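You operate a simulated robot arm through the tools that you are given. There is no shell and no other tool.

The job below is to be done with a simulated two-armed robot. You get a single attempt, and the scene is never put back.

## Task
Switch on and heat zones 1 to 3 as the job card says.
Fine: wait till all zones are at heat and HEAT OK lights. Leave the other controls as they are.
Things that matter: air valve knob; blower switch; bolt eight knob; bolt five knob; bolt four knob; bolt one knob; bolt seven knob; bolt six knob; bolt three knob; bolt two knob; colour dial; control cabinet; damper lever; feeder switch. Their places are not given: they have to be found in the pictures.

The check looks at the end state, three seconds after you hand in, the way a careful person would. Anything else that was tipped, shoved, dropped, spilled or broken makes it a failure.

## Robot
Two 7-joint arms with fingered hands on one trunk that stands fixed in place. Base frame: the origin is at the foot of the trunk, x ahead of it, y to its left, z up. Lengths are in m, angles in degrees, forces in N, time in s.
The left shoulder is at [0.03, 0.136, 1.28], the right one opposite. Each reaches about 1.253 m from its shoulder. Payload 5 kg a hand.
The tool frame of a hand sits at the grasp point between the pads (the TCP): z along the fingers, y along the line on which they close. The tips reach 0.042 m beyond it. The gripper opens to 0.208 m; its body begins 0.119 m behind the TCP. The gripper is a hand of 4 fingers: y runs from the thumb to the fingers, the wrist lies at [0, 0, -0.332] in the tool frame.
Orientation is told as [roll, pitch, yaw] about the base's x, y, z axes, in that order, counted from this pose: with the fingers straight down and closing along the base's y, the tool's x points along the base's -x, its y along +y and its z along -z.

## Interface
- The arms move only by the tool move_arm. It takes "left_motion", "right_motion" or both (then of equal length, played together; a hand with none holds still); each is a list of rows, each an object (a shift or turn left out is 0) with "offset": the shift along the tool's x, y, z in units of 20 mm (1.0 is 20 mm), a list of three; "turn": the turn, a rotation vector about the tool's x, y, z in units of 4 degrees (1.0 is 4 degrees), a list of three. In form: [{"offset": [tx, ty, tz], "turn": [ax, ay, az]}, ...]. A call has 1 to 20 rows; each row shifts and turns the commanded pose from where the row before left it, along the tool's axes as they then stand. A call with a number of a shift or a turn outside -1 to 1 is refused whole. Each row takes 0.2 s and may step no farther than 0.05 m and 8.6 degrees from the row before; otherwise, the whole call is refused. Where a pose cannot be reached the arm comes as near as it can. A force on the tool above 40 N (or 10 N above the force at the start of the call, whichever is more), or a blocked arm, ends the call early, and 0.2 s more pass. In this call time passes only in rows, and 0.2 s behind the last. It gives the time, the measured TCP pose, the force on the tool (base axes), the opening and the grip force at its end, in the units of the frame above (readings bear some noise), with the torque about the TCP (base axes, N m) and any sound that the robot's microphone picked up.
- Cameras (640 x 400 px; columns grow to the right, rows downward): "scene" is now at [0.0447, 0.0319, 2.0142]; the picture's right is [0.38, -0.92, -0.00], its down [-0.63, -0.26, -0.73] and it looks along [0.67, 0.28, -0.68] (base axes); focal length 214 px, centre (320, 200). "left" rides on the left gripper at [-0.101, 0.001, -0.145] in its tool frame; the picture's right is [0.00, -1.00, 0.00], its down [0.82, 0.00, -0.57] and it looks along [0.57, 0.00, 0.82] (tool axes); focal length 261 px, centre (320, 200). "right" rides on the right gripper at [0.101, 0, -0.145] in its tool frame; the picture's right is [0.00, 1.00, 0.00], its down [-0.82, 0.00, -0.57] and it looks along [-0.57, 0.00, 0.82] (tool axes); focal length 261 px, centre (320, 200).
- capture(camera): a new picture of that camera. The clock stands still meanwhile.
- raise_lower(by): moves the trunk up (or, below 0, down) by that many m; the arms and the scene camera ride with it, the base frame stays. It gives what a move gives, with no picture.
- set_fingers(finger1, finger2, finger3, thumb_bend, hand): sets how far each is bent, from 0 (flat) to 100 (curled in); at 30 the hand is open as for a grip, at 70 the pads meet at the TCP. One left out holds its place. A second passes; each finger stops where it meets its share of the squeeze, and holds until it gets a number again. It is the only way to open and close the hand. It gives what a move gives, with no picture; readings hold the bend of each and the force on the fingers (four entries, about 0 where the hand has none), thumb and palm.
- aim_head(pan, tilt): turns the head with the scene camera to pan (to the left, within 143 degrees either way) and tilt (down, from -29 to 69), counted from straight ahead of the robot. It gives what a move gives.
- point_at(camera, pixels): there is no depth. For up to 12 entries [column, row, z] of the newest picture of that camera ("zoom" is the newest enlarged one), the place [x, y] in the base frame at which the ray of that pixel passes the height z, good to about 0.002 m. The clock stands still meanwhile.
- zoom(camera, box): a new picture of the part [left, top, right, bottom] of that camera's present view, enlarged. The clock stands still meanwhile.
- job_done(): hands the job in; it is judged then, once.

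Open the grippers and draw the arms clear of the work before you hand the job in, unless the task says otherwise.

The tools are called after "Emit:" by a JSON object that holds its "method" and its "body". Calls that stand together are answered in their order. move_arm: Moves the arms, as the interface text tells. Its arguments: {"type":"object","properties":{"left_motion":{"type":"array"},"right_motion":{"type":"array"}},"required":[]} The other tools are called the same way: raise_lower (by) moves the trunk up or down; set_fingers (finger1, finger2, finger3, thumb_bend, hand) moves the fingers one by one; aim_head (pan, tilt) turns the head that bears the scene camera; capture (camera) takes a picture; point_at (camera, pixels) gives the place at which the rays of pixels pass given heights; zoom (camera, box) takes an enlarged picture of a part of a camera's view; job_done () hands the job in.

At the start:

```text
time_s: 0.0
left_tcp_pos: [0.6183, 0.2052, 1.4069]
left_tcp_rot: [0.1, 0.0, 0.1]
left_contact_force: [-0.7, 0.4, -0.1]
left_moment: [0.03, -0.01, 0.03]
left_width: 0.2078
left_gripper_force: 0.0
left_shape: jaw
left_bend: [30.0, 30.0, 30.0, 30.0]
left_finger forces: [0.1, 0.1, 0.0, 0.0, 0.1, 0.0]
right_tcp_pos: [0.57, -0.3159, 1.4692]
right_tcp_rot: [0.0, 0.0, 0.1]
right_contact_force: [0.2, 0.6, 0.2]
right_moment: [-0.01, 0.01, 0.03]
right_width: 0.2081
right_gripper_force: 0.0
right_shape: jaw
right_bend: [30.0, 30.0, 30.0, 30.0]
right_finger forces: [0.0, 0.0, 0.1, 0.1, 0.1, 0.0]
trunk travel left (down, up): [-0.3, 0.19]
head pan, tilt (commanded): [22.6, 43.0]
```

scene: 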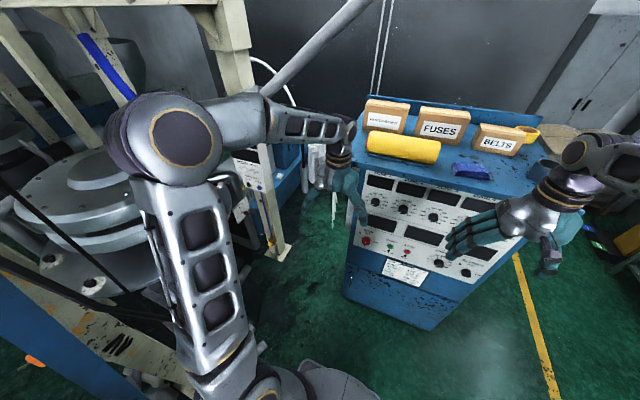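
right: 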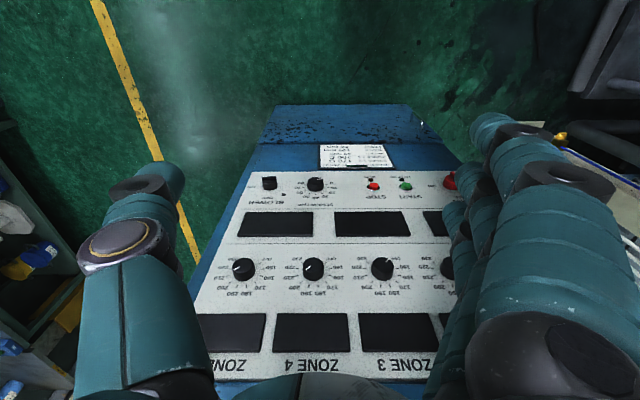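
left: 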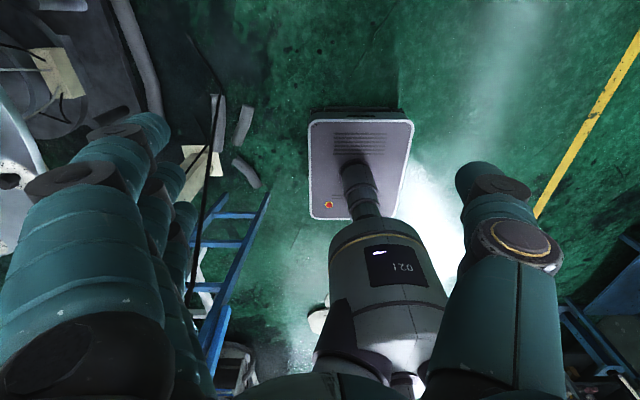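

The scene picture shows the control cabinet around (430,220), with a card at about (405,272). I zoom in on the cabinet face with the scene camera and on the panel with the right camera.

Emit:
{"method": "zoom", "body": {"camera": "scene", "box": [340, 160, 540, 300]}}

Emit:
{"method": "zoom", "body": {"camera": "right", "box": [180, 100, 480, 390]}}

Emit:
{"method": "zoom", "body": {"camera": "right", "box": [300, 130, 410, 190]}}

```text
2.86 times, centred on (440, 230) of scene
```

zoom: 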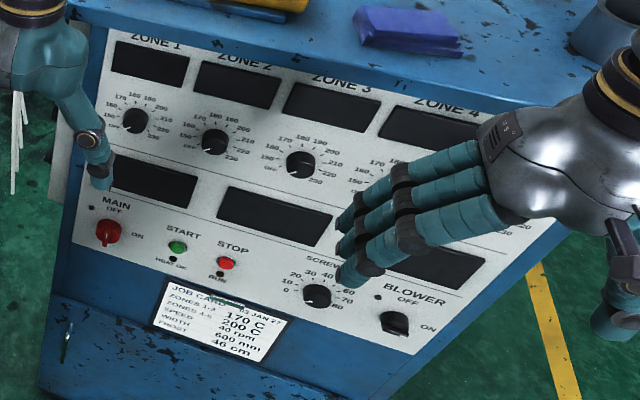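

```text
1.38 times, centred on (330, 245) of right
```

zoom: 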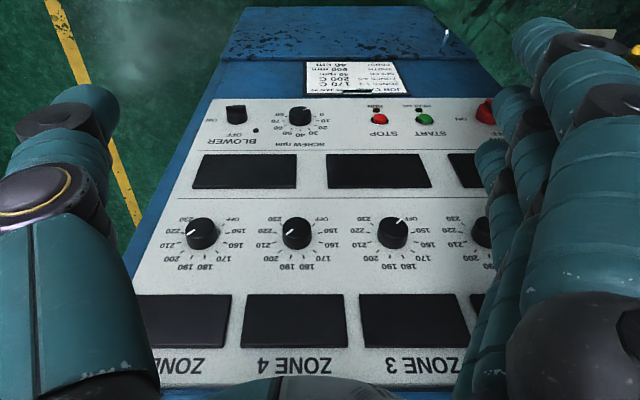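

```text
5.82 times, centred on (355, 160) of right
```

zoom: 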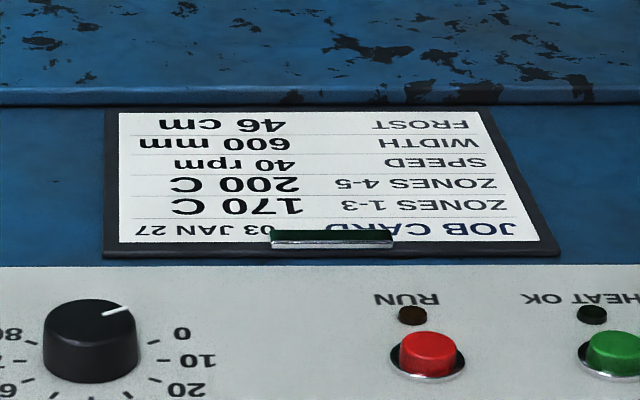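

The card reads zones 1-3 at 170 C and zones 4-5 at 200 C. I enlarge the control rows to read the knob positions, the switch positions and the lamps.

Emit:
{"method": "zoom", "body": {"camera": "right", "box": [200, 240, 460, 320]}}

Emit:
{"method": "zoom", "body": {"camera": "right", "box": [230, 165, 460, 245]}}

Emit:
{"method": "zoom", "body": {"camera": "scene", "box": [350, 170, 450, 230]}}

Emit:
{"method": "zoom", "body": {"camera": "scene", "box": [350, 225, 450, 285]}}

```text
2.46 times, centred on (330, 280) of right
```

zoom: 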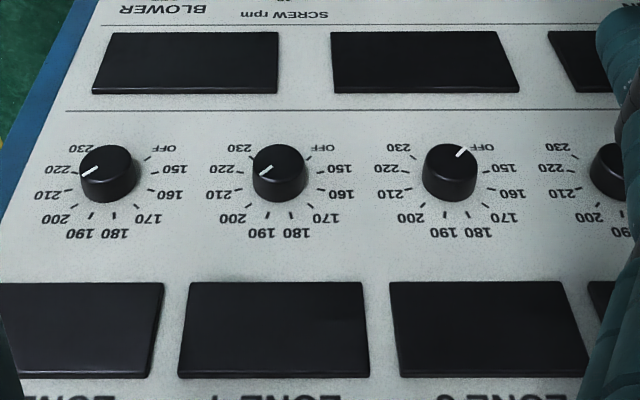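

```text
2.78 times, centred on (345, 205) of right
```

zoom: 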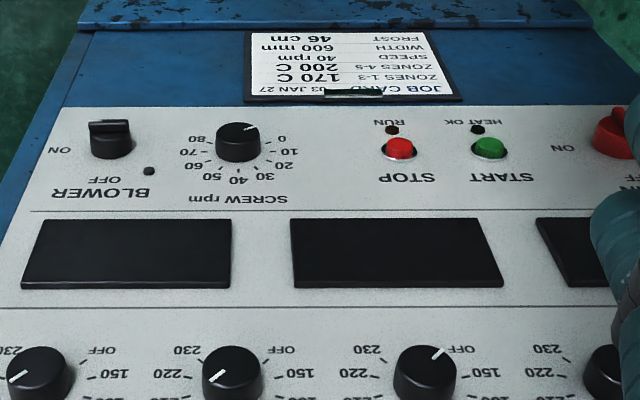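

```text
6.40 times, centred on (400, 200) of scene
```

zoom: 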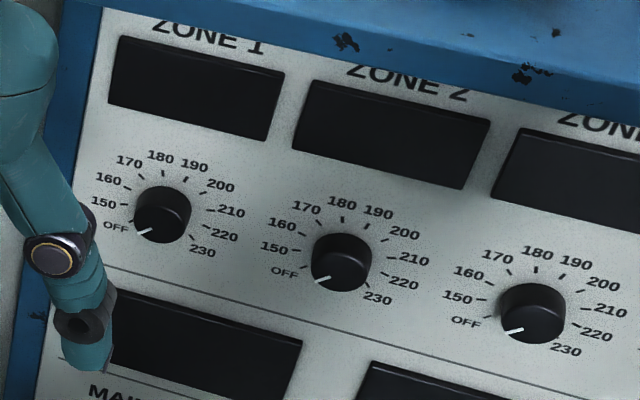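

```text
6.40 times, centred on (400, 255) of scene
```

zoom: 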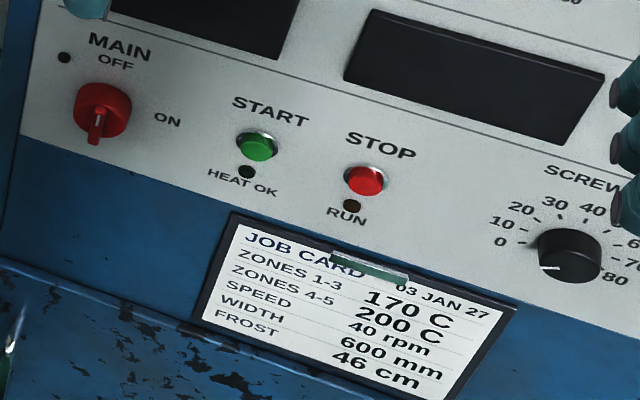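

Zones 1-3 point to OFF, zones 4-5 to about 200, MAIN is off, and 170 is a quarter turn clockwise from OFF. I take rays of shared features from both cameras (zone 3 display corner, START, zone 3 knob) to find where the panel lies.

Emit:
{"method": "point_at", "body": {"camera": "scene", "pixels": [[426.9, 198.0, 1.4], [426.9, 198.0, 1.2], [390.2, 246.5, 1.0], [390.2, 246.5, 0.9], [433.2, 217.5, 1.3], [433.2, 217.5, 1.2], [375.3, 201.0, 1.3], [375.3, 201.0, 1.2], [365.8, 241.5, 1.0], [365.8, 241.5, 0.9]]}}

Emit:
{"method": "point_at", "body": {"camera": "right", "pixels": [[428.4, 312.9, 1.4], [428.4, 312.9, 1.2], [405.6, 184.8, 1.0], [405.6, 184.8, 0.9], [382.8, 269.0, 1.3], [382.8, 269.0, 1.2]]}}

```text
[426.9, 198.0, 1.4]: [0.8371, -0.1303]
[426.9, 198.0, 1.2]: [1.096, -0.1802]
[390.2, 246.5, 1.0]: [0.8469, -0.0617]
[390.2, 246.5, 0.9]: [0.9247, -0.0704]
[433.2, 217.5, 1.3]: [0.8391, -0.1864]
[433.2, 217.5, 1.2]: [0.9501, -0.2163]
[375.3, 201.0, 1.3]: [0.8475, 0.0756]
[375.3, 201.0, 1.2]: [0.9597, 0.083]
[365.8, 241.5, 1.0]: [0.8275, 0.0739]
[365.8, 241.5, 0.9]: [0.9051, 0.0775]
```

```text
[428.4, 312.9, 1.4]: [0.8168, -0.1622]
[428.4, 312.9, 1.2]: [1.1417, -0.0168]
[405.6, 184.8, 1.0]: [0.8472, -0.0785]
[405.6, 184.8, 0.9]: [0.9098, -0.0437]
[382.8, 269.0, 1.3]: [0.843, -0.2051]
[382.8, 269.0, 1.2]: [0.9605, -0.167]
```

Triangulation puts the zone 3 knob near (0.87,-0.19,1.27), START near (0.87,-0.065,0.96), and the panel upright at about x 0.88-0.89. I turn the head right to check that the space there is free before I draw the right arm aside.

Emit:
{"method": "aim_head", "body": {"pan": -35, "tilt": 40}}

Emit:
{"method": "capture", "body": {"camera": "scene"}}

```text
time_s: 1.3
left_tcp_pos: [0.6183, 0.2058, 1.4063]
left_tcp_rot: [0.2, 0.0, 0.0]
left_contact_force: [-0.3, 0.2, 0.0]
left_moment: [-0.02, 0.02, 0.02]
left_width: 0.2081
left_gripper_force: 0.0
left_shape: jaw
left_bend: [30.0, 30.0, 30.0, 30.0]
left_finger forces: [0.1, 0.1, 0.0, 0.0, 0.1, 0.0]
right_tcp_pos: [0.5717, -0.3158, 1.4702]
right_tcp_rot: [0.0, 0.0, 0.0]
right_contact_force: [0.2, 0.7, 0.3]
right_moment: [-0.01, 0.01, 0.01]
right_width: 0.2081
right_gripper_force: 0.1
right_shape: jaw
right_bend: [30.0, 30.0, 30.0, 30.0]
right_finger forces: [0.0, 0.0, 0.0, 0.0, 0.0, 0.0]
trunk travel left (down, up): [-0.3, 0.19]
head pan, tilt (commanded): [-35.0, 40.0]
```

```text
taken
```

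scene: 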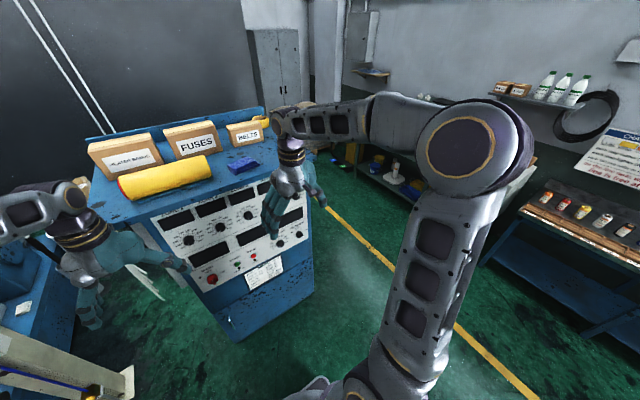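

The picture shows the right arm's elbow at (475,150), and the floor between it and the bench at (570,220) is free. I draw the right hand back and to the right, away from the panel.

Emit:
{"method": "move_arm", "body": {"right_motion": [{"offset": [0.5, -1, 0]}, {"offset": [0.5, -1, 0]}, {"offset": [0.5, -1, 0]}, {"offset": [0.5, -1, 0]}, {"offset": [0.5, -1, 0]}, {"offset": [0.5, -1, 0]}, {"offset": [0.5, -1, 0]}, {"offset": [0.5, -1, 0]}]}}

Emit:
{"method": "aim_head", "body": {"pan": -5, "tilt": 43}}

Emit:
{"method": "capture", "body": {"camera": "scene"}}

```text
time_s: 3.1
left_tcp_pos: [0.6183, 0.2059, 1.4073]
left_tcp_rot: [0.0, -0.1, 0.1]
left_contact_force: [-0.3, -0.5, 0.6]
left_moment: [0.07, -0.03, 0.02]
left_width: 0.2077
left_gripper_force: 0.0
left_shape: jaw
left_bend: [30.0, 30.0, 30.0, 30.0]
left_finger forces: [0.1, 0.0, 0.1, 0.0, 0.0, 0.0]
right_tcp_pos: [0.4904, -0.4749, 1.4715]
right_tcp_rot: [0.1, -0.1, 0.1]
right_contact_force: [-0.9, 0.1, 0.4]
right_moment: [0.0, -0.02, -0.05]
right_width: 0.2078
right_gripper_force: 0.1
right_shape: jaw
right_bend: [30.0, 30.0, 30.0, 30.0]
right_finger forces: [0.0, 0.0, 0.0, 0.1, 0.1, 0.0]
trunk travel left (down, up): [-0.3, 0.19]
head pan, tilt (commanded): [-35.0, 40.0]
```

```text
time_s: 4.0
left_tcp_pos: [0.6178, 0.206, 1.4071]
left_tcp_rot: [-0.1, 0.0, 0.0]
left_contact_force: [-0.7, 0.1, 0.1]
left_moment: [0.0, 0.02, 0.02]
left_width: 0.2078
left_gripper_force: 0.0
left_shape: jaw
left_bend: [30.0, 30.0, 30.0, 30.0]
left_finger forces: [0.0, 0.1, 0.0, 0.1, 0.1, 0.0]
right_tcp_pos: [0.4907, -0.4749, 1.4719]
right_tcp_rot: [0.0, 0.0, 0.0]
right_contact_force: [0.0, -0.6, -0.4]
right_moment: [0.04, -0.01, -0.01]
right_width: 0.2075
right_gripper_force: 0.1
right_shape: jaw
right_bend: [30.0, 30.0, 30.0, 30.0]
right_finger forces: [0.0, 0.1, 0.0, 0.0, 0.1, 0.0]
trunk travel left (down, up): [-0.3, 0.19]
head pan, tilt (commanded): [-5.0, 43.0]
```

```text
taken
```

scene: 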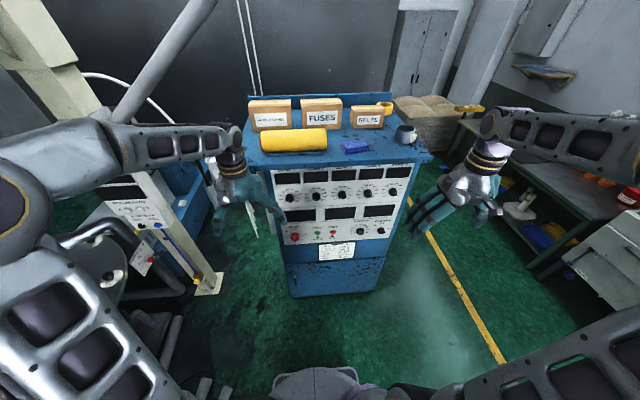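

The panel is now fully in view around (340,210). I enlarge it to measure the controls and look at the MAIN switch.

Emit:
{"method": "zoom", "body": {"camera": "scene", "box": [270, 155, 420, 250]}}

Emit:
{"method": "zoom", "body": {"camera": "scene", "box": [275, 215, 345, 260]}}

Emit:
{"method": "zoom", "body": {"camera": "right", "box": [380, 100, 640, 300]}}

```text
4.21 times, centred on (345, 202) of scene
```

zoom: 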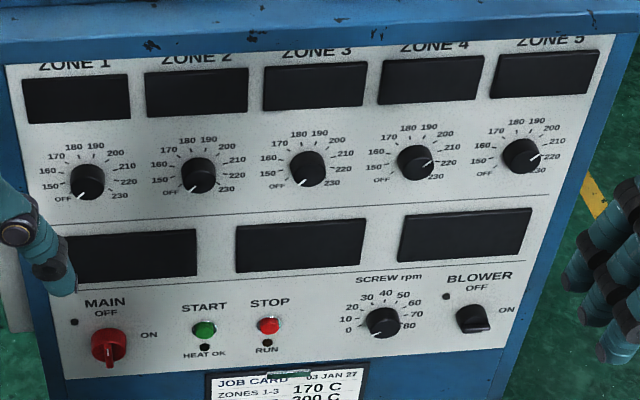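

```text
8.89 times, centred on (310, 238) of scene
```

zoom: 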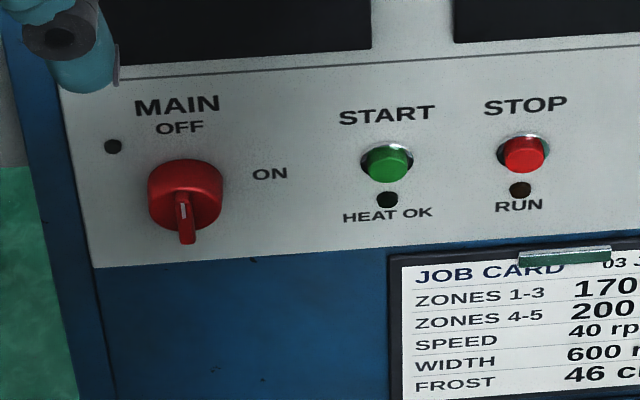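

```text
2.00 times, centred on (510, 200) of right
```

zoom: 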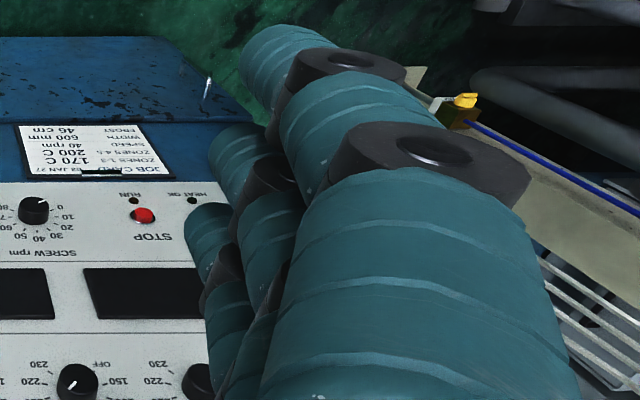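

MAIN's blade stands upright (OFF) at about (185,205) in the enlargement and the panel lamps are dark. I start to swing the left hand so its fingers point at the panel (pitch towards -90), moving slightly forward, well short of the panel.

Emit:
{"method": "move_arm", "body": {"left_motion": [{"offset": [-0.25, 0, 0], "turn": [0, -1, 0]}, {"offset": [-0.25, 0, 0.02], "turn": [0, -1, 0]}, {"offset": [-0.25, 0, 0.035], "turn": [0, -1, 0]}, {"offset": [-0.245, 0, 0.05], "turn": [0, -1, 0]}, {"offset": [-0.24, 0, 0.07], "turn": [0, -1, 0]}, {"offset": [-0.235, 0, 0.085], "turn": [0, -1, 0]}, {"offset": [-0.23, 0, 0.1], "turn": [0, -1, 0]}, {"offset": [-0.22, 0, 0.117], "turn": [0, -1, 0]}, {"offset": [-0.21, 0, 0.13], "turn": [0, -1, 0]}, {"offset": [-0.2, 0, 0.147], "turn": [0, -1, 0]}]}}

Emit:
{"method": "capture", "body": {"camera": "scene"}}

```text
time_s: 6.2
left_tcp_pos: [0.6679, 0.2054, 1.4069]
left_tcp_rot: [0.1, -40.2, 0.0]
left_contact_force: [0.4, -0.2, -0.4]
left_moment: [-0.01, 0.0, 0.0]
left_width: 0.2078
left_gripper_force: 0.0
left_shape: jaw
left_bend: [30.0, 30.0, 30.0, 30.0]
left_finger forces: [0.0, 0.0, 0.0, 0.0, 0.0, 0.0]
right_tcp_pos: [0.4912, -0.4739, 1.4714]
right_tcp_rot: [0.0, 0.0, 0.1]
right_contact_force: [-0.3, 0.0, 0.8]
right_moment: [0.01, 0.03, -0.02]
right_width: 0.208
right_gripper_force: 0.1
right_shape: jaw
right_bend: [30.0, 30.0, 30.0, 30.0]
right_finger forces: [0.1, 0.0, 0.0, 0.1, 0.0, 0.0]
trunk travel left (down, up): [-0.3, 0.19]
head pan, tilt (commanded): [-5.0, 43.0]
```

```text
taken
```

scene: 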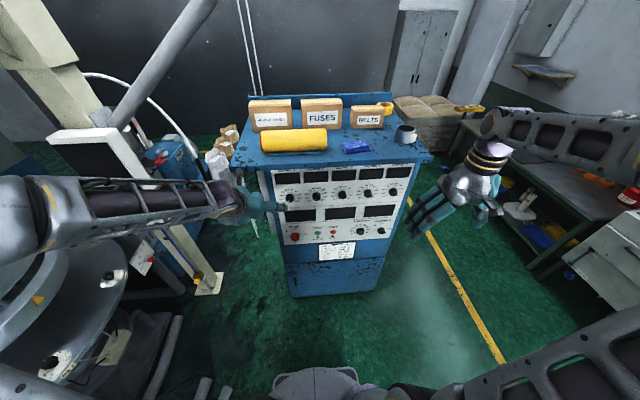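

The hand is at pitch -40 and free. The left forearm passes by the grey board at (95,165), so I look left to check the clearance of the elbow.

Emit:
{"method": "aim_head", "body": {"pan": 45, "tilt": 35}}

Emit:
{"method": "capture", "body": {"camera": "scene"}}

Emit:
{"method": "capture", "body": {"camera": "left"}}

```text
time_s: 7.4
left_tcp_pos: [0.6691, 0.2049, 1.4061]
left_tcp_rot: [0.2, -40.0, 0.0]
left_contact_force: [0.0, -0.4, 0.1]
left_moment: [-0.01, -0.03, 0.05]
left_width: 0.2077
left_gripper_force: 0.0
left_shape: jaw
left_bend: [30.0, 30.0, 30.0, 30.0]
left_finger forces: [0.1, 0.0, 0.0, 0.1, 0.0, 0.1]
right_tcp_pos: [0.4916, -0.4744, 1.4719]
right_tcp_rot: [0.0, 0.0, 0.0]
right_contact_force: [0.3, 0.3, 0.7]
right_moment: [0.02, 0.02, -0.01]
right_width: 0.2078
right_gripper_force: 0.0
right_shape: jaw
right_bend: [30.0, 30.0, 30.0, 30.0]
right_finger forces: [0.0, 0.0, 0.1, 0.1, 0.0, 0.0]
trunk travel left (down, up): [-0.3, 0.19]
head pan, tilt (commanded): [45.0, 35.0]
```

```text
taken
```

scene: 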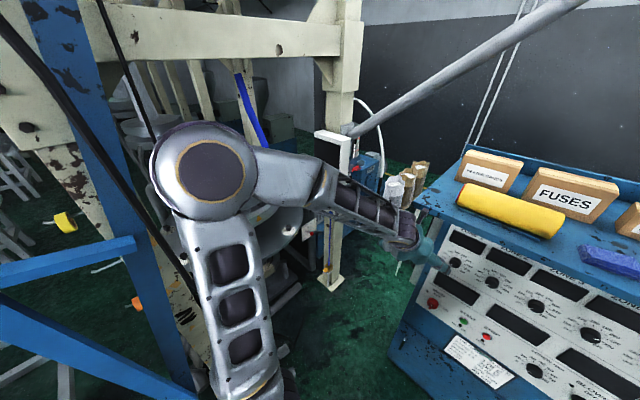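

```text
taken
```

left: 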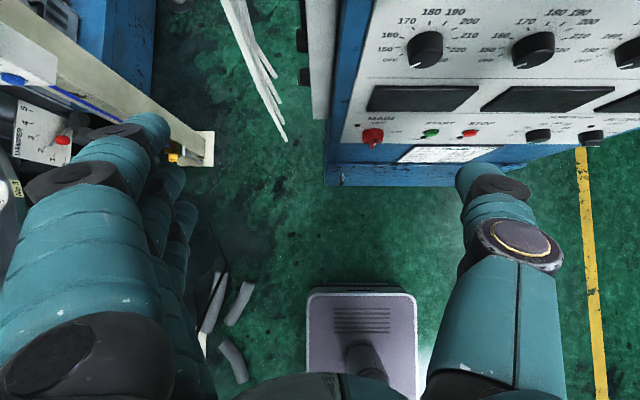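

The elbow at (205,170) is clear of the frame and the hand has free space around it. I finish the swing to pitch -90 while shifting right and down to stand in front of the zone 1 knob, about 0.15 m off.

Emit:
{"method": "move_arm", "body": {"left_motion": [{"offset": [0.149, -0.52, 0.489], "turn": [0, -1, 0]}, {"offset": [0.183, -0.52, 0.477], "turn": [0, -1, 0]}, {"offset": [0.215, -0.52, 0.463], "turn": [0, -1, 0]}, {"offset": [0.247, -0.52, 0.447], "turn": [0, -1, 0]}, {"offset": [0.278, -0.52, 0.429], "turn": [0, -1, 0]}, {"offset": [0.307, -0.52, 0.408], "turn": [0, -1, 0]}, {"offset": [0.335, -0.52, 0.386], "turn": [0, -1, 0]}, {"offset": [0.361, -0.52, 0.361], "turn": [0, -1, 0]}, {"offset": [0.385, -0.52, 0.335], "turn": [0, -1, 0]}, {"offset": [0.408, -0.52, 0.308], "turn": [0, -1, 0]}, {"offset": [0.428, -0.52, 0.279], "turn": [0, -1, 0]}, {"offset": [0.446, -0.52, 0.248], "turn": [0, -1, 0]}, {"offset": [0.463, -0.3, 0.216], "turn": [0, -0.5, 0]}]}}

Emit:
{"method": "capture", "body": {"camera": "scene"}}

Emit:
{"method": "capture", "body": {"camera": "left"}}

```text
time_s: 10.2
left_tcp_pos: [0.6736, 0.1952, 1.3983]
left_tcp_rot: [0.1, -43.5, -0.1]
left_contact_force: [-0.6, 0.1, -0.3]
left_moment: [-0.01, -0.01, 0.0]
left_width: 0.2084
left_gripper_force: 0.1
left_shape: jaw
left_bend: [30.0, 30.0, 30.0, 30.0]
left_finger forces: [0.0, 0.1, 0.0, 0.0, 0.1, 0.0]
left hand out of reach, approached as far as the arm can: row 2, 3, 4, 5, 6, 7, 8, 9, 10, 11, 12, 13
right_tcp_pos: [0.4902, -0.4743, 1.4718]
right_tcp_rot: [0.1, -0.1, 0.1]
right_contact_force: [-0.7, 0.2, -0.1]
right_moment: [0.01, 0.0, 0.0]
right_width: 0.2078
right_gripper_force: 0.0
right_shape: jaw
right_bend: [30.0, 30.0, 30.0, 30.0]
right_finger forces: [0.0, 0.0, 0.1, 0.0, 0.1, 0.0]
trunk travel left (down, up): [-0.3, 0.19]
head pan, tilt (commanded): [45.0, 35.0]
```

```text
taken
```

scene: 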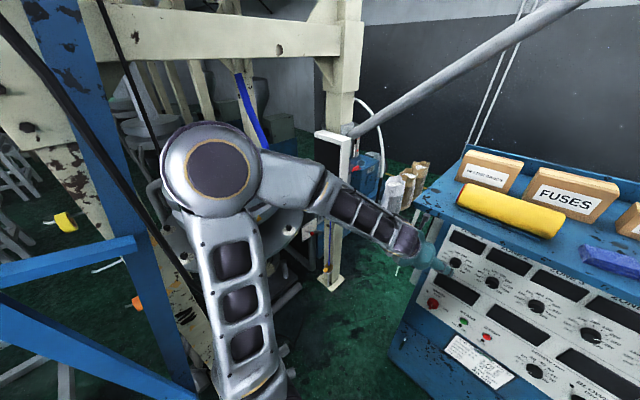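

```text
taken
```

left: 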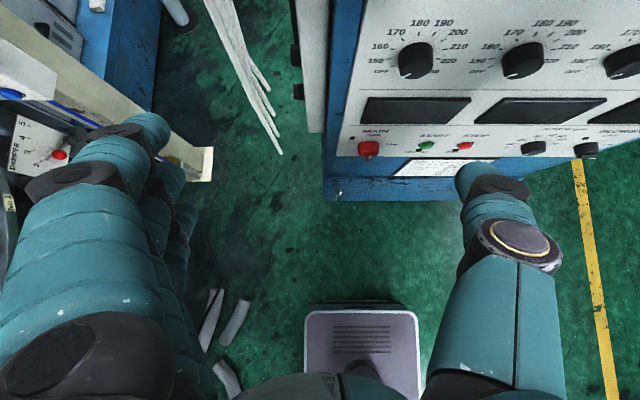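

Rows 2-13 were reported as out of reach and the hand stopped at pitch -43.5, though nothing was touched. I send one null row to see whether the commanded pose restarts from the measured one.

Emit:
{"method": "move_arm", "body": {"left_motion": [{"offset": [0, 0, 0], "turn": [0, 0, 0]}]}}

```text
time_s: 10.6
left_tcp_pos: [0.6719, 0.1958, 1.399]
left_tcp_rot: [0.1, -43.5, -0.2]
left_contact_force: [-0.4, 0.4, 0.7]
left_moment: [-0.01, 0.0, 0.0]
left_width: 0.2077
left_gripper_force: 0.0
left_shape: jaw
left_bend: [30.0, 30.0, 30.0, 30.0]
left_finger forces: [0.1, 0.0, 0.0, 0.0, 0.1, 0.1]
right_tcp_pos: [0.4916, -0.4734, 1.4723]
right_tcp_rot: [0.0, -0.1, 0.0]
right_contact_force: [-0.8, 0.0, 0.2]
right_moment: [-0.01, 0.0, -0.02]
right_width: 0.2079
right_gripper_force: 0.0
right_shape: jaw
right_bend: [30.0, 30.0, 30.0, 30.0]
right_finger forces: [0.0, 0.0, 0.0, 0.0, 0.1, 0.0]
trunk travel left (down, up): [-0.3, 0.19]
head pan, tilt (commanded): [45.0, 35.0]
```

The pose holds with no complaint, so commands restart from the reached pose. I try moving forward and down first (the arm is less folded there), then turning on by small steps.

Emit:
{"method": "move_arm", "body": {"left_motion": [{"offset": [-0.167, 0, 0.985]}, {"offset": [-0.167, 0, 0.985]}, {"offset": [-0.167, 0, 0.985]}, {"offset": [-0.167, 0, 0.985]}, {"turn": [0, -1, 0]}, {"turn": [0, -1, 0]}, {"turn": [0, -1, 0]}]}}

```text
time_s: 12.2
left_tcp_pos: [0.6733, 0.1964, 1.3996]
left_tcp_rot: [0.1, -43.5, -0.2]
left_contact_force: [-0.9, -0.7, 0.3]
left_moment: [0.01, 0.0, 0.02]
left_width: 0.208
left_gripper_force: 0.1
left_shape: jaw
left_bend: [30.0, 30.0, 30.0, 30.0]
left_finger forces: [0.1, 0.0, 0.1, 0.0, 0.0, 0.0]
left hand out of reach, approached as far as the arm can: row 1, 2, 3, 4, 5, 6, 7
right_tcp_pos: [0.4913, -0.4748, 1.4701]
right_tcp_rot: [0.0, -0.1, 0.1]
right_contact_force: [0.1, 0.4, -0.6]
right_moment: [0.0, -0.01, -0.02]
right_width: 0.2078
right_gripper_force: 0.0
right_shape: jaw
right_bend: [30.0, 30.0, 30.0, 30.0]
right_finger forces: [0.1, 0.0, 0.0, 0.1, 0.0, 0.0]
trunk travel left (down, up): [-0.3, 0.19]
head pan, tilt (commanded): [45.0, 35.0]
```

Even moving forward-down was refused, so some joint is at its end. I test a pure forward shift (base +x, 3 rows) to learn which limit it is; the tips stay at x under 0.78.

Emit:
{"method": "move_arm", "body": {"left_motion": [{"offset": [-0.725, 0, 0.688]}, {"offset": [-0.725, 0, 0.688]}, {"offset": [-0.725, 0, 0.688]}]}}

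```text
time_s: 13.0
left_tcp_pos: [0.734, 0.1986, 1.3988]
left_tcp_rot: [0.0, -43.4, -0.2]
left_contact_force: [1.0, 0.2, -0.5]
left_moment: [0.0, 0.04, -0.06]
left_width: 0.2083
left_gripper_force: 0.0
left_shape: jaw
left_bend: [30.0, 30.0, 30.0, 30.0]
left_finger forces: [0.0, 0.0, 0.1, 0.1, 0.0, 0.1]
right_tcp_pos: [0.4923, -0.4743, 1.4711]
right_tcp_rot: [0.1, 0.1, 0.0]
right_contact_force: [0.5, 0.1, -0.6]
right_moment: [-0.04, 0.08, 0.01]
right_width: 0.2079
right_gripper_force: 0.1
right_shape: jaw
right_bend: [30.0, 30.0, 30.0, 30.0]
right_finger forces: [0.1, 0.0, 0.0, 0.0, 0.0, 0.0]
trunk travel left (down, up): [-0.3, 0.19]
head pan, tilt (commanded): [45.0, 35.0]
```

Moving forward works, so the limit is how closely the elbow can fold (the wrist must stay about 0.55 m from the shoulder). Lowering the trunk gives the wrist room for a level hand at the zone row; I lower it by 0.15 first and look.

Emit:
{"method": "raise_lower", "body": {"by": -0.15}}

Emit:
{"method": "aim_head", "body": {"pan": 20, "tilt": 40}}

Emit:
{"method": "capture", "body": {"camera": "scene"}}

Emit:
{"method": "capture", "body": {"camera": "left"}}

```text
time_s: 14.8
left_tcp_pos: [0.7337, 0.198, 1.2511]
left_tcp_rot: [0.0, -43.5, -0.3]
left_contact_force: [-0.3, -0.3, 0.0]
left_moment: [0.0, -0.01, -0.01]
left_width: 0.2082
left_gripper_force: 0.1
left_shape: jaw
left_bend: [30.0, 30.0, 30.0, 30.0]
left_finger forces: [0.1, 0.0, 0.1, 0.0, 0.0, 0.1]
right_tcp_pos: [0.4899, -0.4745, 1.3208]
right_tcp_rot: [-0.1, 0.0, 0.0]
right_contact_force: [-0.6, 0.0, 0.0]
right_moment: [-0.04, -0.03, -0.01]
right_width: 0.208
right_gripper_force: 0.1
right_shape: jaw
right_bend: [30.0, 30.0, 30.0, 30.0]
right_finger forces: [0.0, 0.0, 0.0, 0.1, 0.0, 0.0]
trunk travel left (down, up): [-0.15, 0.34]
head pan, tilt (commanded): [45.0, 35.0]
```

```text
time_s: 15.6
left_tcp_pos: [0.7333, 0.1971, 1.2498]
left_tcp_rot: [0.1, -43.5, -0.2]
left_contact_force: [0.4, 0.5, -1.3]
left_moment: [0.04, -0.03, 0.0]
left_width: 0.2081
left_gripper_force: 0.0
left_shape: jaw
left_bend: [30.0, 30.0, 30.0, 30.0]
left_finger forces: [0.1, 0.0, 0.1, 0.1, 0.0, 0.1]
right_tcp_pos: [0.4904, -0.4743, 1.3217]
right_tcp_rot: [0.0, 0.0, 0.1]
right_contact_force: [0.0, 0.1, -0.1]
right_moment: [0.04, -0.04, 0.0]
right_width: 0.208
right_gripper_force: 0.0
right_shape: jaw
right_bend: [30.0, 30.0, 30.0, 30.0]
right_finger forces: [0.1, 0.0, 0.0, 0.0, 0.1, 0.0]
trunk travel left (down, up): [-0.15, 0.34]
head pan, tilt (commanded): [20.0, 40.0]
```

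```text
taken
```

scene: 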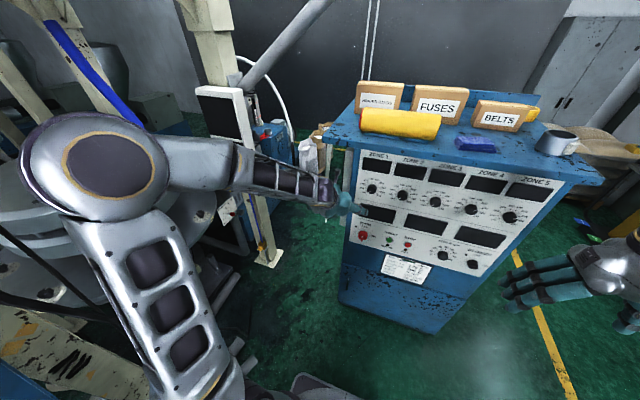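

```text
taken
```

left: 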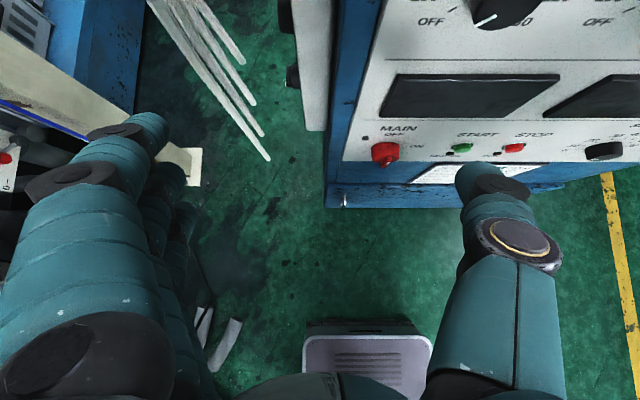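

The hand at (345,200) hangs left of the panel, free of everything, and the panel's side is clear. I now raise the hand while pitching it to about -81, keeping x near 0.73 so the wrist stays far enough from the shoulder.

Emit:
{"method": "move_arm", "body": {"left_motion": [{"offset": [-0.667, 0, -0.703], "turn": [0, -0.727, 0]}, {"offset": [-0.702, 0, -0.669], "turn": [0, -0.727, 0]}, {"offset": [-0.735, 0, -0.632], "turn": [0, -0.727, 0]}, {"offset": [-0.766, 0, -0.595], "turn": [0, -0.727, 0]}, {"offset": [-0.795, 0, -0.555], "turn": [0, -0.727, 0]}, {"offset": [-0.823, 0, -0.514], "turn": [0, -0.727, 0]}, {"offset": [-0.848, 0, -0.471], "turn": [0, -0.727, 0]}, {"offset": [-0.87, 0, -0.428], "turn": [0, -0.727, 0]}, {"offset": [-0.89, 0, -0.384], "turn": [0, -0.727, 0]}, {"offset": [-0.909, 0, -0.338], "turn": [0, -0.727, 0]}, {"offset": [-0.925, 0, -0.292], "turn": [0, -0.727, 0]}, {"offset": [-0.939, 0, -0.244], "turn": [0, -0.727, 0]}, {"offset": [-0.95, 0, -0.197], "turn": [0, -0.727, 0]}]}}

Emit:
{"method": "capture", "body": {"camera": "scene"}}

Emit:
{"method": "capture", "body": {"camera": "left"}}

```text
time_s: 18.4
left_tcp_pos: [0.7707, 0.1912, 1.3841]
left_tcp_rot: [2.6, -65.6, -3.4]
left_contact_force: [0.1, 1.7, 0.2]
left_moment: [-0.11, 0.02, -0.17]
left_width: 0.2081
left_gripper_force: 0.0
left_shape: jaw
left_bend: [30.0, 30.0, 30.0, 30.0]
left_finger forces: [0.1, 0.0, 0.1, 0.0, 0.0, 0.1]
left hand out of reach, approached as far as the arm can: row 2, 3, 4, 5, 6, 7
right_tcp_pos: [0.4918, -0.4705, 1.3212]
right_tcp_rot: [-0.1, 0.0, 0.2]
right_contact_force: [-0.1, 1.6, 0.3]
right_moment: [-0.18, 0.07, 0.01]
right_width: 0.208
right_gripper_force: 0.0
right_shape: jaw
right_bend: [30.0, 30.0, 30.0, 30.0]
right_finger forces: [0.1, 0.1, 0.0, 0.1, 0.1, 0.0]
trunk travel left (down, up): [-0.15, 0.34]
head pan, tilt (commanded): [20.0, 40.0]
```

```text
taken
```

scene: 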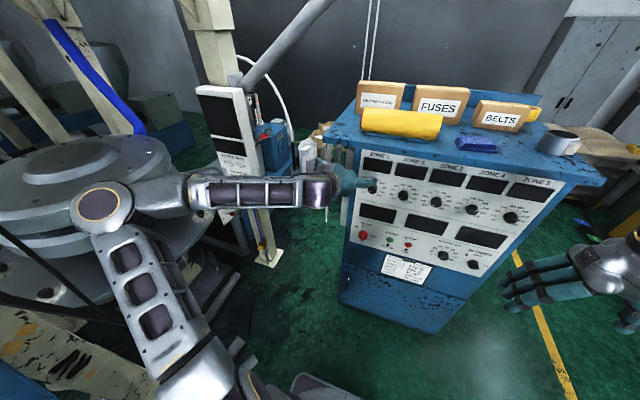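

```text
taken
```

left: 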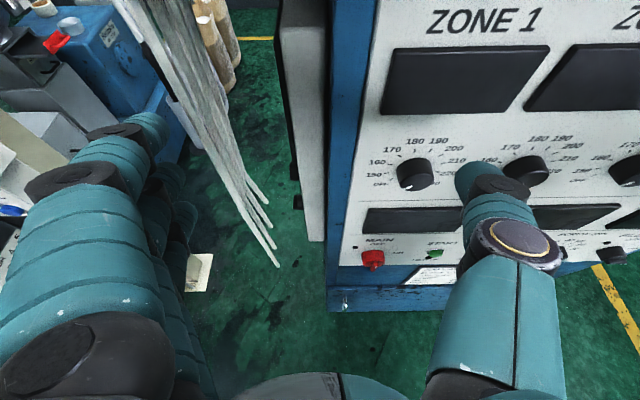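

The elbow swung lower to (105,205) and rows after 7 were reachable again, though the hand is at pitch -65.6 and perhaps still moving. I wait with null rows and read the pose again.

Emit:
{"method": "move_arm", "body": {"left_motion": [{"offset": [0, 0, 0]}, {"offset": [0, 0, 0]}]}}

Emit:
{"method": "capture", "body": {"camera": "scene"}}

```text
time_s: 19.0
left_tcp_pos: [0.7691, 0.1881, 1.3863]
left_tcp_rot: [2.8, -65.6, -3.7]
left_contact_force: [-0.2, 0.1, 0.5]
left_moment: [0.04, 0.0, 0.04]
left_width: 0.2079
left_gripper_force: 0.0
left_shape: jaw
left_bend: [30.0, 30.0, 30.0, 30.0]
left_finger forces: [0.0, 0.0, 0.0, 0.0, 0.1, 0.0]
right_tcp_pos: [0.4907, -0.4738, 1.3223]
right_tcp_rot: [0.0, -0.1, 0.0]
right_contact_force: [0.1, 0.1, -0.4]
right_moment: [0.01, 0.02, -0.03]
right_width: 0.208
right_gripper_force: 0.0
right_shape: jaw
right_bend: [30.0, 30.0, 30.0, 30.0]
right_finger forces: [0.0, 0.0, 0.0, 0.1, 0.0, 0.0]
trunk travel left (down, up): [-0.15, 0.34]
head pan, tilt (commanded): [20.0, 40.0]
```

```text
taken
```

scene: 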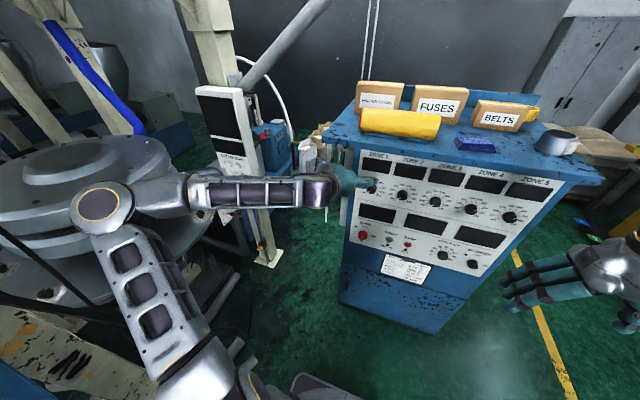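

The arm is at rest with the elbow now out left at (102,205), over the round die machine in the picture. I look that way to make sure that the elbow is clear of it.

Emit:
{"method": "aim_head", "body": {"pan": 70, "tilt": 35}}

Emit:
{"method": "capture", "body": {"camera": "scene"}}

```text
time_s: 20.2
left_tcp_pos: [0.7701, 0.188, 1.3851]
left_tcp_rot: [2.9, -65.6, -3.7]
left_contact_force: [0.7, 0.7, 0.0]
left_moment: [0.05, -0.02, -0.02]
left_width: 0.2079
left_gripper_force: 0.1
left_shape: jaw
left_bend: [30.0, 30.0, 30.0, 30.0]
left_finger forces: [0.1, 0.0, 0.1, 0.1, 0.1, 0.0]
right_tcp_pos: [0.4905, -0.4745, 1.322]
right_tcp_rot: [0.0, 0.0, 0.0]
right_contact_force: [0.3, 0.3, 0.3]
right_moment: [0.0, 0.0, -0.03]
right_width: 0.2075
right_gripper_force: 0.2
right_shape: jaw
right_bend: [30.0, 30.0, 30.0, 30.0]
right_finger forces: [0.1, 0.0, 0.1, 0.0, 0.0, 0.0]
trunk travel left (down, up): [-0.15, 0.34]
head pan, tilt (commanded): [70.0, 35.0]
```

```text
taken
```

scene: 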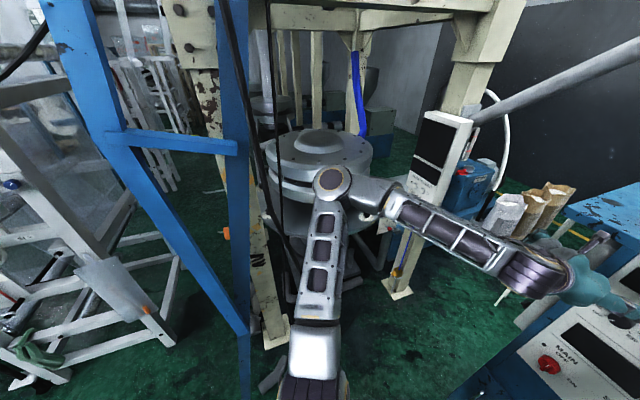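

The elbow at (332,182) stands in front of the die and column, not touching. I go on raising the hand and pitching it up in small steps, slightly backwards.

Emit:
{"method": "move_arm", "body": {"left_motion": [{"offset": [-0.772, 0, -0.526], "turn": [0, -0.54, 0]}, {"offset": [-0.792, 0, -0.496], "turn": [0, -0.54, 0]}, {"offset": [-0.81, 0, -0.465], "turn": [0, -0.54, 0]}, {"offset": [-0.827, 0, -0.434], "turn": [0, -0.54, 0]}, {"offset": [-0.843, 0, -0.403], "turn": [0, -0.54, 0]}]}}

Emit:
{"method": "capture", "body": {"camera": "scene"}}

```text
time_s: 21.4
left_tcp_pos: [0.7534, 0.1864, 1.4774]
left_tcp_rot: [5.0, -76.4, -5.9]
left_contact_force: [-0.8, 0.4, 0.5]
left_moment: [0.01, 0.04, -0.01]
left_width: 0.2079
left_gripper_force: 0.1
left_shape: jaw
left_bend: [30.0, 30.0, 30.0, 30.0]
left_finger forces: [0.0, 0.0, 0.0, 0.0, 0.0, 0.1]
right_tcp_pos: [0.4912, -0.4739, 1.3211]
right_tcp_rot: [0.0, 0.0, 0.0]
right_contact_force: [-0.3, 0.3, 0.0]
right_moment: [-0.03, -0.02, -0.01]
right_width: 0.2074
right_gripper_force: 0.1
right_shape: jaw
right_bend: [30.0, 30.0, 30.0, 30.0]
right_finger forces: [0.1, 0.1, 0.1, 0.0, 0.0, 0.0]
trunk travel left (down, up): [-0.15, 0.34]
head pan, tilt (commanded): [70.0, 35.0]
```

```text
taken
```

scene: 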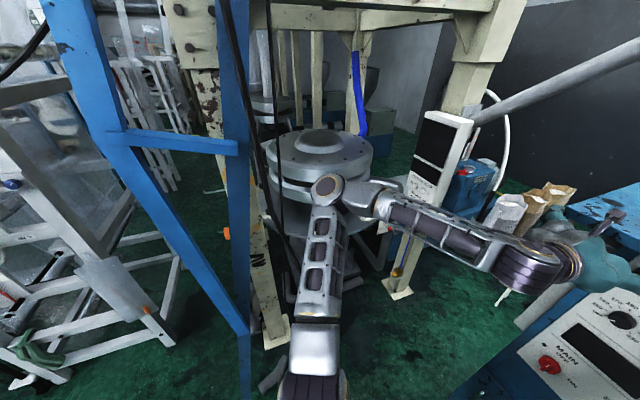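

All rows were reached (pitch -76, roll and yaw nearly cancel) and the elbow stays clear. I lower the trunk by the remaining 0.15 so the shoulder sits well below the zone row; the tips stay at x 0.80.

Emit:
{"method": "raise_lower", "body": {"by": -0.15}}

Emit:
{"method": "aim_head", "body": {"pan": 10, "tilt": 25}}

Emit:
{"method": "capture", "body": {"camera": "scene"}}

Emit:
{"method": "capture", "body": {"camera": "left"}}

```text
time_s: 23.2
left_tcp_pos: [0.7534, 0.1867, 1.3287]
left_tcp_rot: [5.1, -76.4, -6.0]
left_contact_force: [0.3, -0.7, 0.7]
left_moment: [-0.03, 0.04, 0.0]
left_width: 0.208
left_gripper_force: 0.0
left_shape: jaw
left_bend: [30.0, 30.0, 30.0, 30.0]
left_finger forces: [0.0, 0.0, 0.0, 0.0, 0.0, 0.1]
right_tcp_pos: [0.4898, -0.4748, 1.1723]
right_tcp_rot: [0.0, 0.0, -0.1]
right_contact_force: [-0.3, 0.1, 0.9]
right_moment: [0.03, -0.02, -0.01]
right_width: 0.2078
right_gripper_force: 0.1
right_shape: jaw
right_bend: [30.0, 30.0, 30.0, 30.0]
right_finger forces: [0.0, 0.1, 0.0, 0.0, 0.1, 0.1]
trunk travel left (down, up): [0.0, 0.49]
head pan, tilt (commanded): [70.0, 35.0]
```

```text
time_s: 24.5
left_tcp_pos: [0.7532, 0.1868, 1.3273]
left_tcp_rot: [5.2, -76.4, -6.0]
left_contact_force: [-0.8, -0.3, 0.4]
left_moment: [-0.04, 0.01, -0.04]
left_width: 0.2081
left_gripper_force: 0.1
left_shape: jaw
left_bend: [30.0, 30.0, 30.0, 30.0]
left_finger forces: [0.0, 0.1, 0.1, 0.0, 0.0, 0.0]
right_tcp_pos: [0.4918, -0.4728, 1.1714]
right_tcp_rot: [0.0, 0.0, 0.1]
right_contact_force: [-0.1, -0.4, 0.4]
right_moment: [-0.02, 0.03, -0.03]
right_width: 0.2077
right_gripper_force: 0.0
right_shape: jaw
right_bend: [30.0, 30.0, 30.0, 30.0]
right_finger forces: [0.1, 0.1, 0.0, 0.1, 0.0, 0.1]
trunk travel left (down, up): [0.0, 0.49]
head pan, tilt (commanded): [10.0, 25.0]
```

```text
taken
```

scene: 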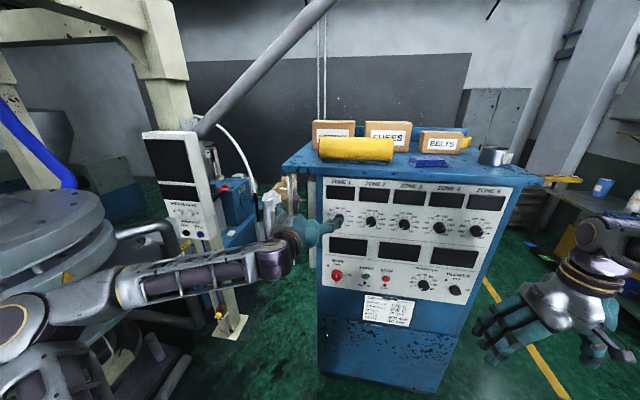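

```text
taken
```

left: 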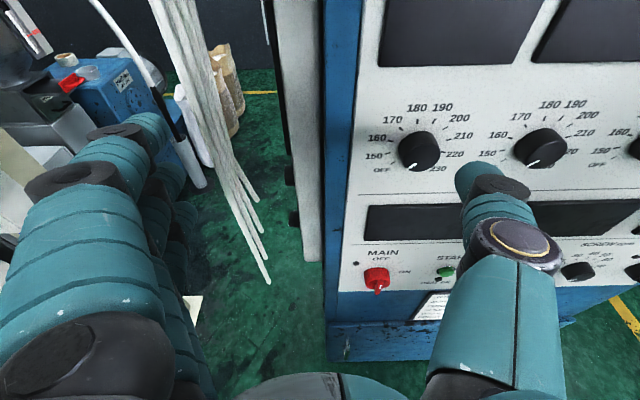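

The trunk is down and the hand is at (300,235) in the scene, left of zone 1. White hanging strands appear in the left camera at (230,180); I enlarge both views to see whether the fingers are near them.

Emit:
{"method": "zoom", "body": {"camera": "scene", "box": [230, 160, 370, 270]}}

Emit:
{"method": "zoom", "body": {"camera": "left", "box": [60, 0, 380, 200]}}

```text
3.64 times, centred on (300, 215) of scene
```

zoom: 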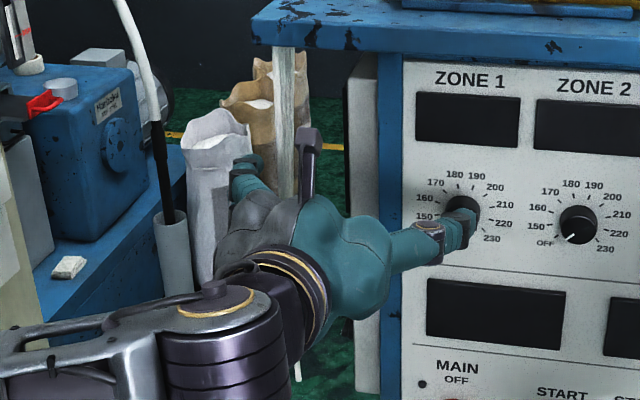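

```text
2.00 times, centred on (220, 100) of left
```

zoom: 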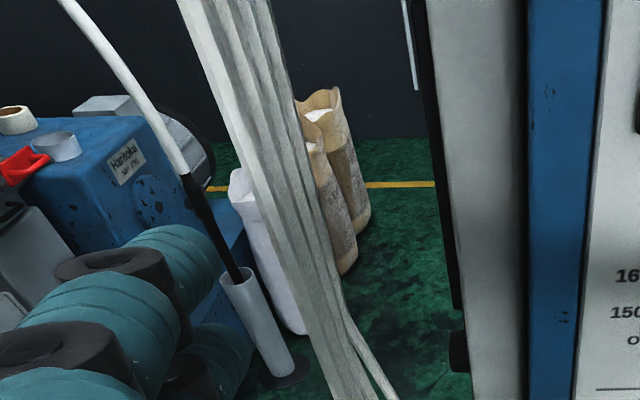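

The strands hang from the cabinet top's left overhang. I take rays of them, of zone knobs 1-3 and of MAIN from both cameras to fix positions.

Emit:
{"method": "capture", "body": {"camera": "left"}}

Emit:
{"method": "point_at", "body": {"camera": "left", "pixels": [[215, 130, 1.3], [215, 130, 1.0], [265, 280, 1.0], [265, 280, 0.8], [418, 151, 1.3], [418, 151, 1.2], [541, 148, 1.3], [541, 148, 1.2], [376, 279, 1.0], [376, 279, 0.9]]}}

Emit:
{"method": "zoom", "body": {"camera": "scene", "box": [310, 170, 430, 245]}}

Emit:
{"method": "zoom", "body": {"camera": "scene", "box": [310, 235, 430, 310]}}

Emit:
{"method": "point_at", "body": {"camera": "scene", "pixels": [[290.9, 193, 1.3], [290.9, 193, 1.2]]}}

```text
taken
```

left: 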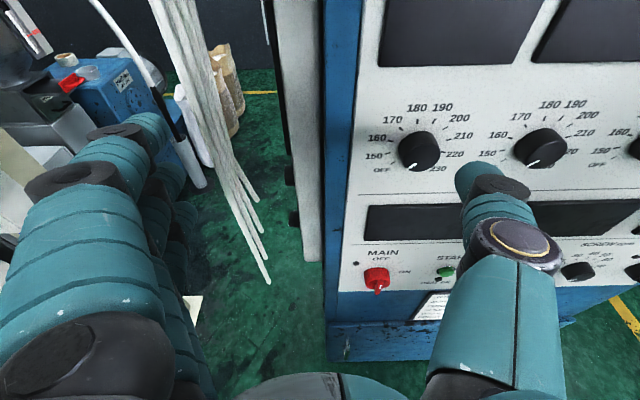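

```text
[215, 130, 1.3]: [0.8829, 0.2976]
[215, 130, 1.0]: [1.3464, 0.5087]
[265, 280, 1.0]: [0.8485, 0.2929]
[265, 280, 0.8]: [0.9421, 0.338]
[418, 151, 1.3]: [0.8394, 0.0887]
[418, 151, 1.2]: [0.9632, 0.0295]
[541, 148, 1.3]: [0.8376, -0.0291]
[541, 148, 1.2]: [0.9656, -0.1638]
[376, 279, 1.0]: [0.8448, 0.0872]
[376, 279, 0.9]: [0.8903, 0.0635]
```

```text
5.33 times, centred on (370, 208) of scene
```

zoom: 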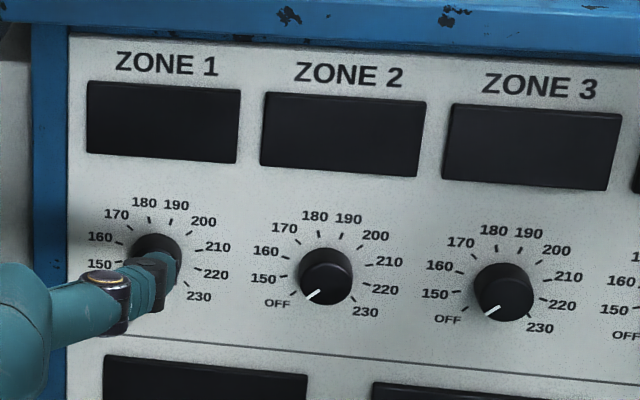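

```text
5.33 times, centred on (370, 272) of scene
```

zoom: 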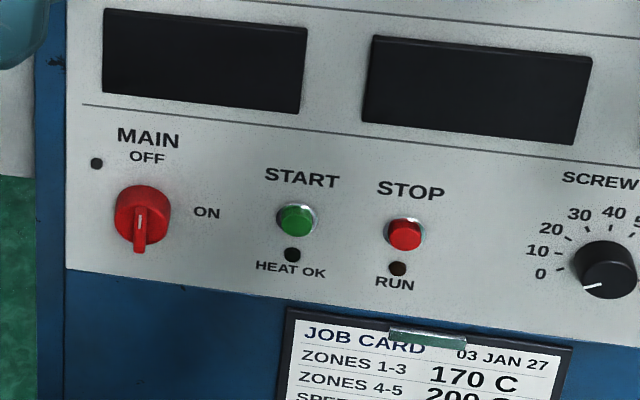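

```text
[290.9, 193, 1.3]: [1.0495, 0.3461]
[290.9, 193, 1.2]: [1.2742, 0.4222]
```

Zone 1's cap comes out near (0.867,0.077,1.28) and MAIN near (0.866,0.076,0.95). I take printed dial labels seen in both views (zone 1 "180|190", "230", zone 2 "170") to fix the panel surface itself, plus knobs 2 and 3.

Emit:
{"method": "point_at", "body": {"camera": "left", "pixels": [[429, 107.5, 1.35], [429, 107.5, 1.25], [438, 168.5, 1.25], [438, 168.5, 1.15], [521, 117, 1.35], [521, 117, 1.25]]}}

Emit:
{"method": "point_at", "body": {"camera": "scene", "pixels": [[340.0, 208.7, 1.35], [340.0, 208.7, 1.25], [347.3, 226.2, 1.25], [347.3, 226.2, 1.15], [363.4, 213.25, 1.35], [363.4, 213.25, 1.25], [371.5, 223.6, 1.3], [371.5, 223.6, 1.2], [404.5, 226.8, 1.3], [404.5, 226.8, 1.2]]}}

```text
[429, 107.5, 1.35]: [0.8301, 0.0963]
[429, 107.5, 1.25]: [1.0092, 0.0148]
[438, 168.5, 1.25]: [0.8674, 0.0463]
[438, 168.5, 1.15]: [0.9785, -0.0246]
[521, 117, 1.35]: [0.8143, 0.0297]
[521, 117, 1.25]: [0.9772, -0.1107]
```

```text
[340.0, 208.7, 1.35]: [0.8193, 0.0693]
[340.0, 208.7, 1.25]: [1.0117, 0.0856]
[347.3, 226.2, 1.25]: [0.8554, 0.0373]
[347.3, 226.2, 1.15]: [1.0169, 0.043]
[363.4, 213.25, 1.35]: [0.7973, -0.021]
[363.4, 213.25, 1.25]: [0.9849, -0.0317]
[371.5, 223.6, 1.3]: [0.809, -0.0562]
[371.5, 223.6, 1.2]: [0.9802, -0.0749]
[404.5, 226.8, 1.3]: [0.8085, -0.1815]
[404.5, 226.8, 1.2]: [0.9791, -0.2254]
```

The panel surface lies at about x=0.876, with knob centres near zone 1 (y 0.074, z 1.274), zone 2 (-0.061), zone 3 (-0.195). I narrow the left hand to bend 50 so the fingers clear the strands and neighbouring dials, and look at it.

Emit:
{"method": "set_fingers", "body": {"hand": "left", "finger1": 50, "finger2": 50, "finger3": 50, "thumb_bend": 50}}

Emit:
{"method": "capture", "body": {"camera": "left"}}

```text
time_s: 25.5
left_tcp_pos: [0.7539, 0.1874, 1.3261]
left_tcp_rot: [5.2, -76.5, -6.0]
left_contact_force: [-0.1, -0.1, -0.7]
left_moment: [0.04, 0.0, 0.0]
left_width: 0.1218
left_gripper_force: 0.0
left_shape: fingers
left_bend: [50.0, 50.0, 50.0, 50.0]
left_finger forces: [0.0, 0.0, 0.0, 0.1, 0.1, 0.1]
right_tcp_pos: [0.4919, -0.4741, 1.1708]
right_tcp_rot: [0.0, 0.0, 0.0]
right_contact_force: [0.1, 0.1, -0.9]
right_moment: [-0.02, -0.02, 0.02]
right_width: 0.2076
right_gripper_force: 0.0
right_shape: jaw
right_bend: [30.0, 30.0, 30.0, 30.0]
right_finger forces: [0.0, 0.1, 0.1, 0.0, 0.1, 0.0]
trunk travel left (down, up): [0.0, 0.49]
head pan, tilt (commanded): [10.0, 25.0]
```

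```text
taken
```

left: 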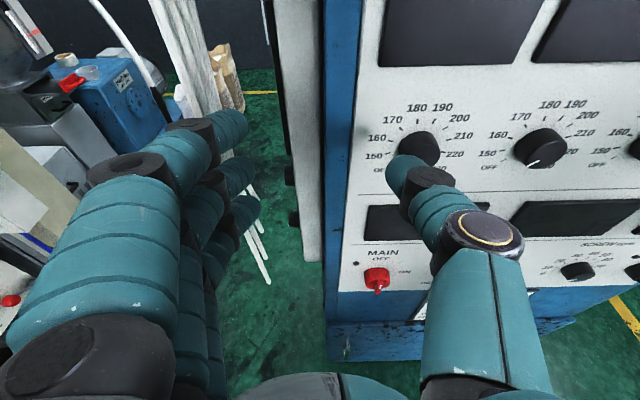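

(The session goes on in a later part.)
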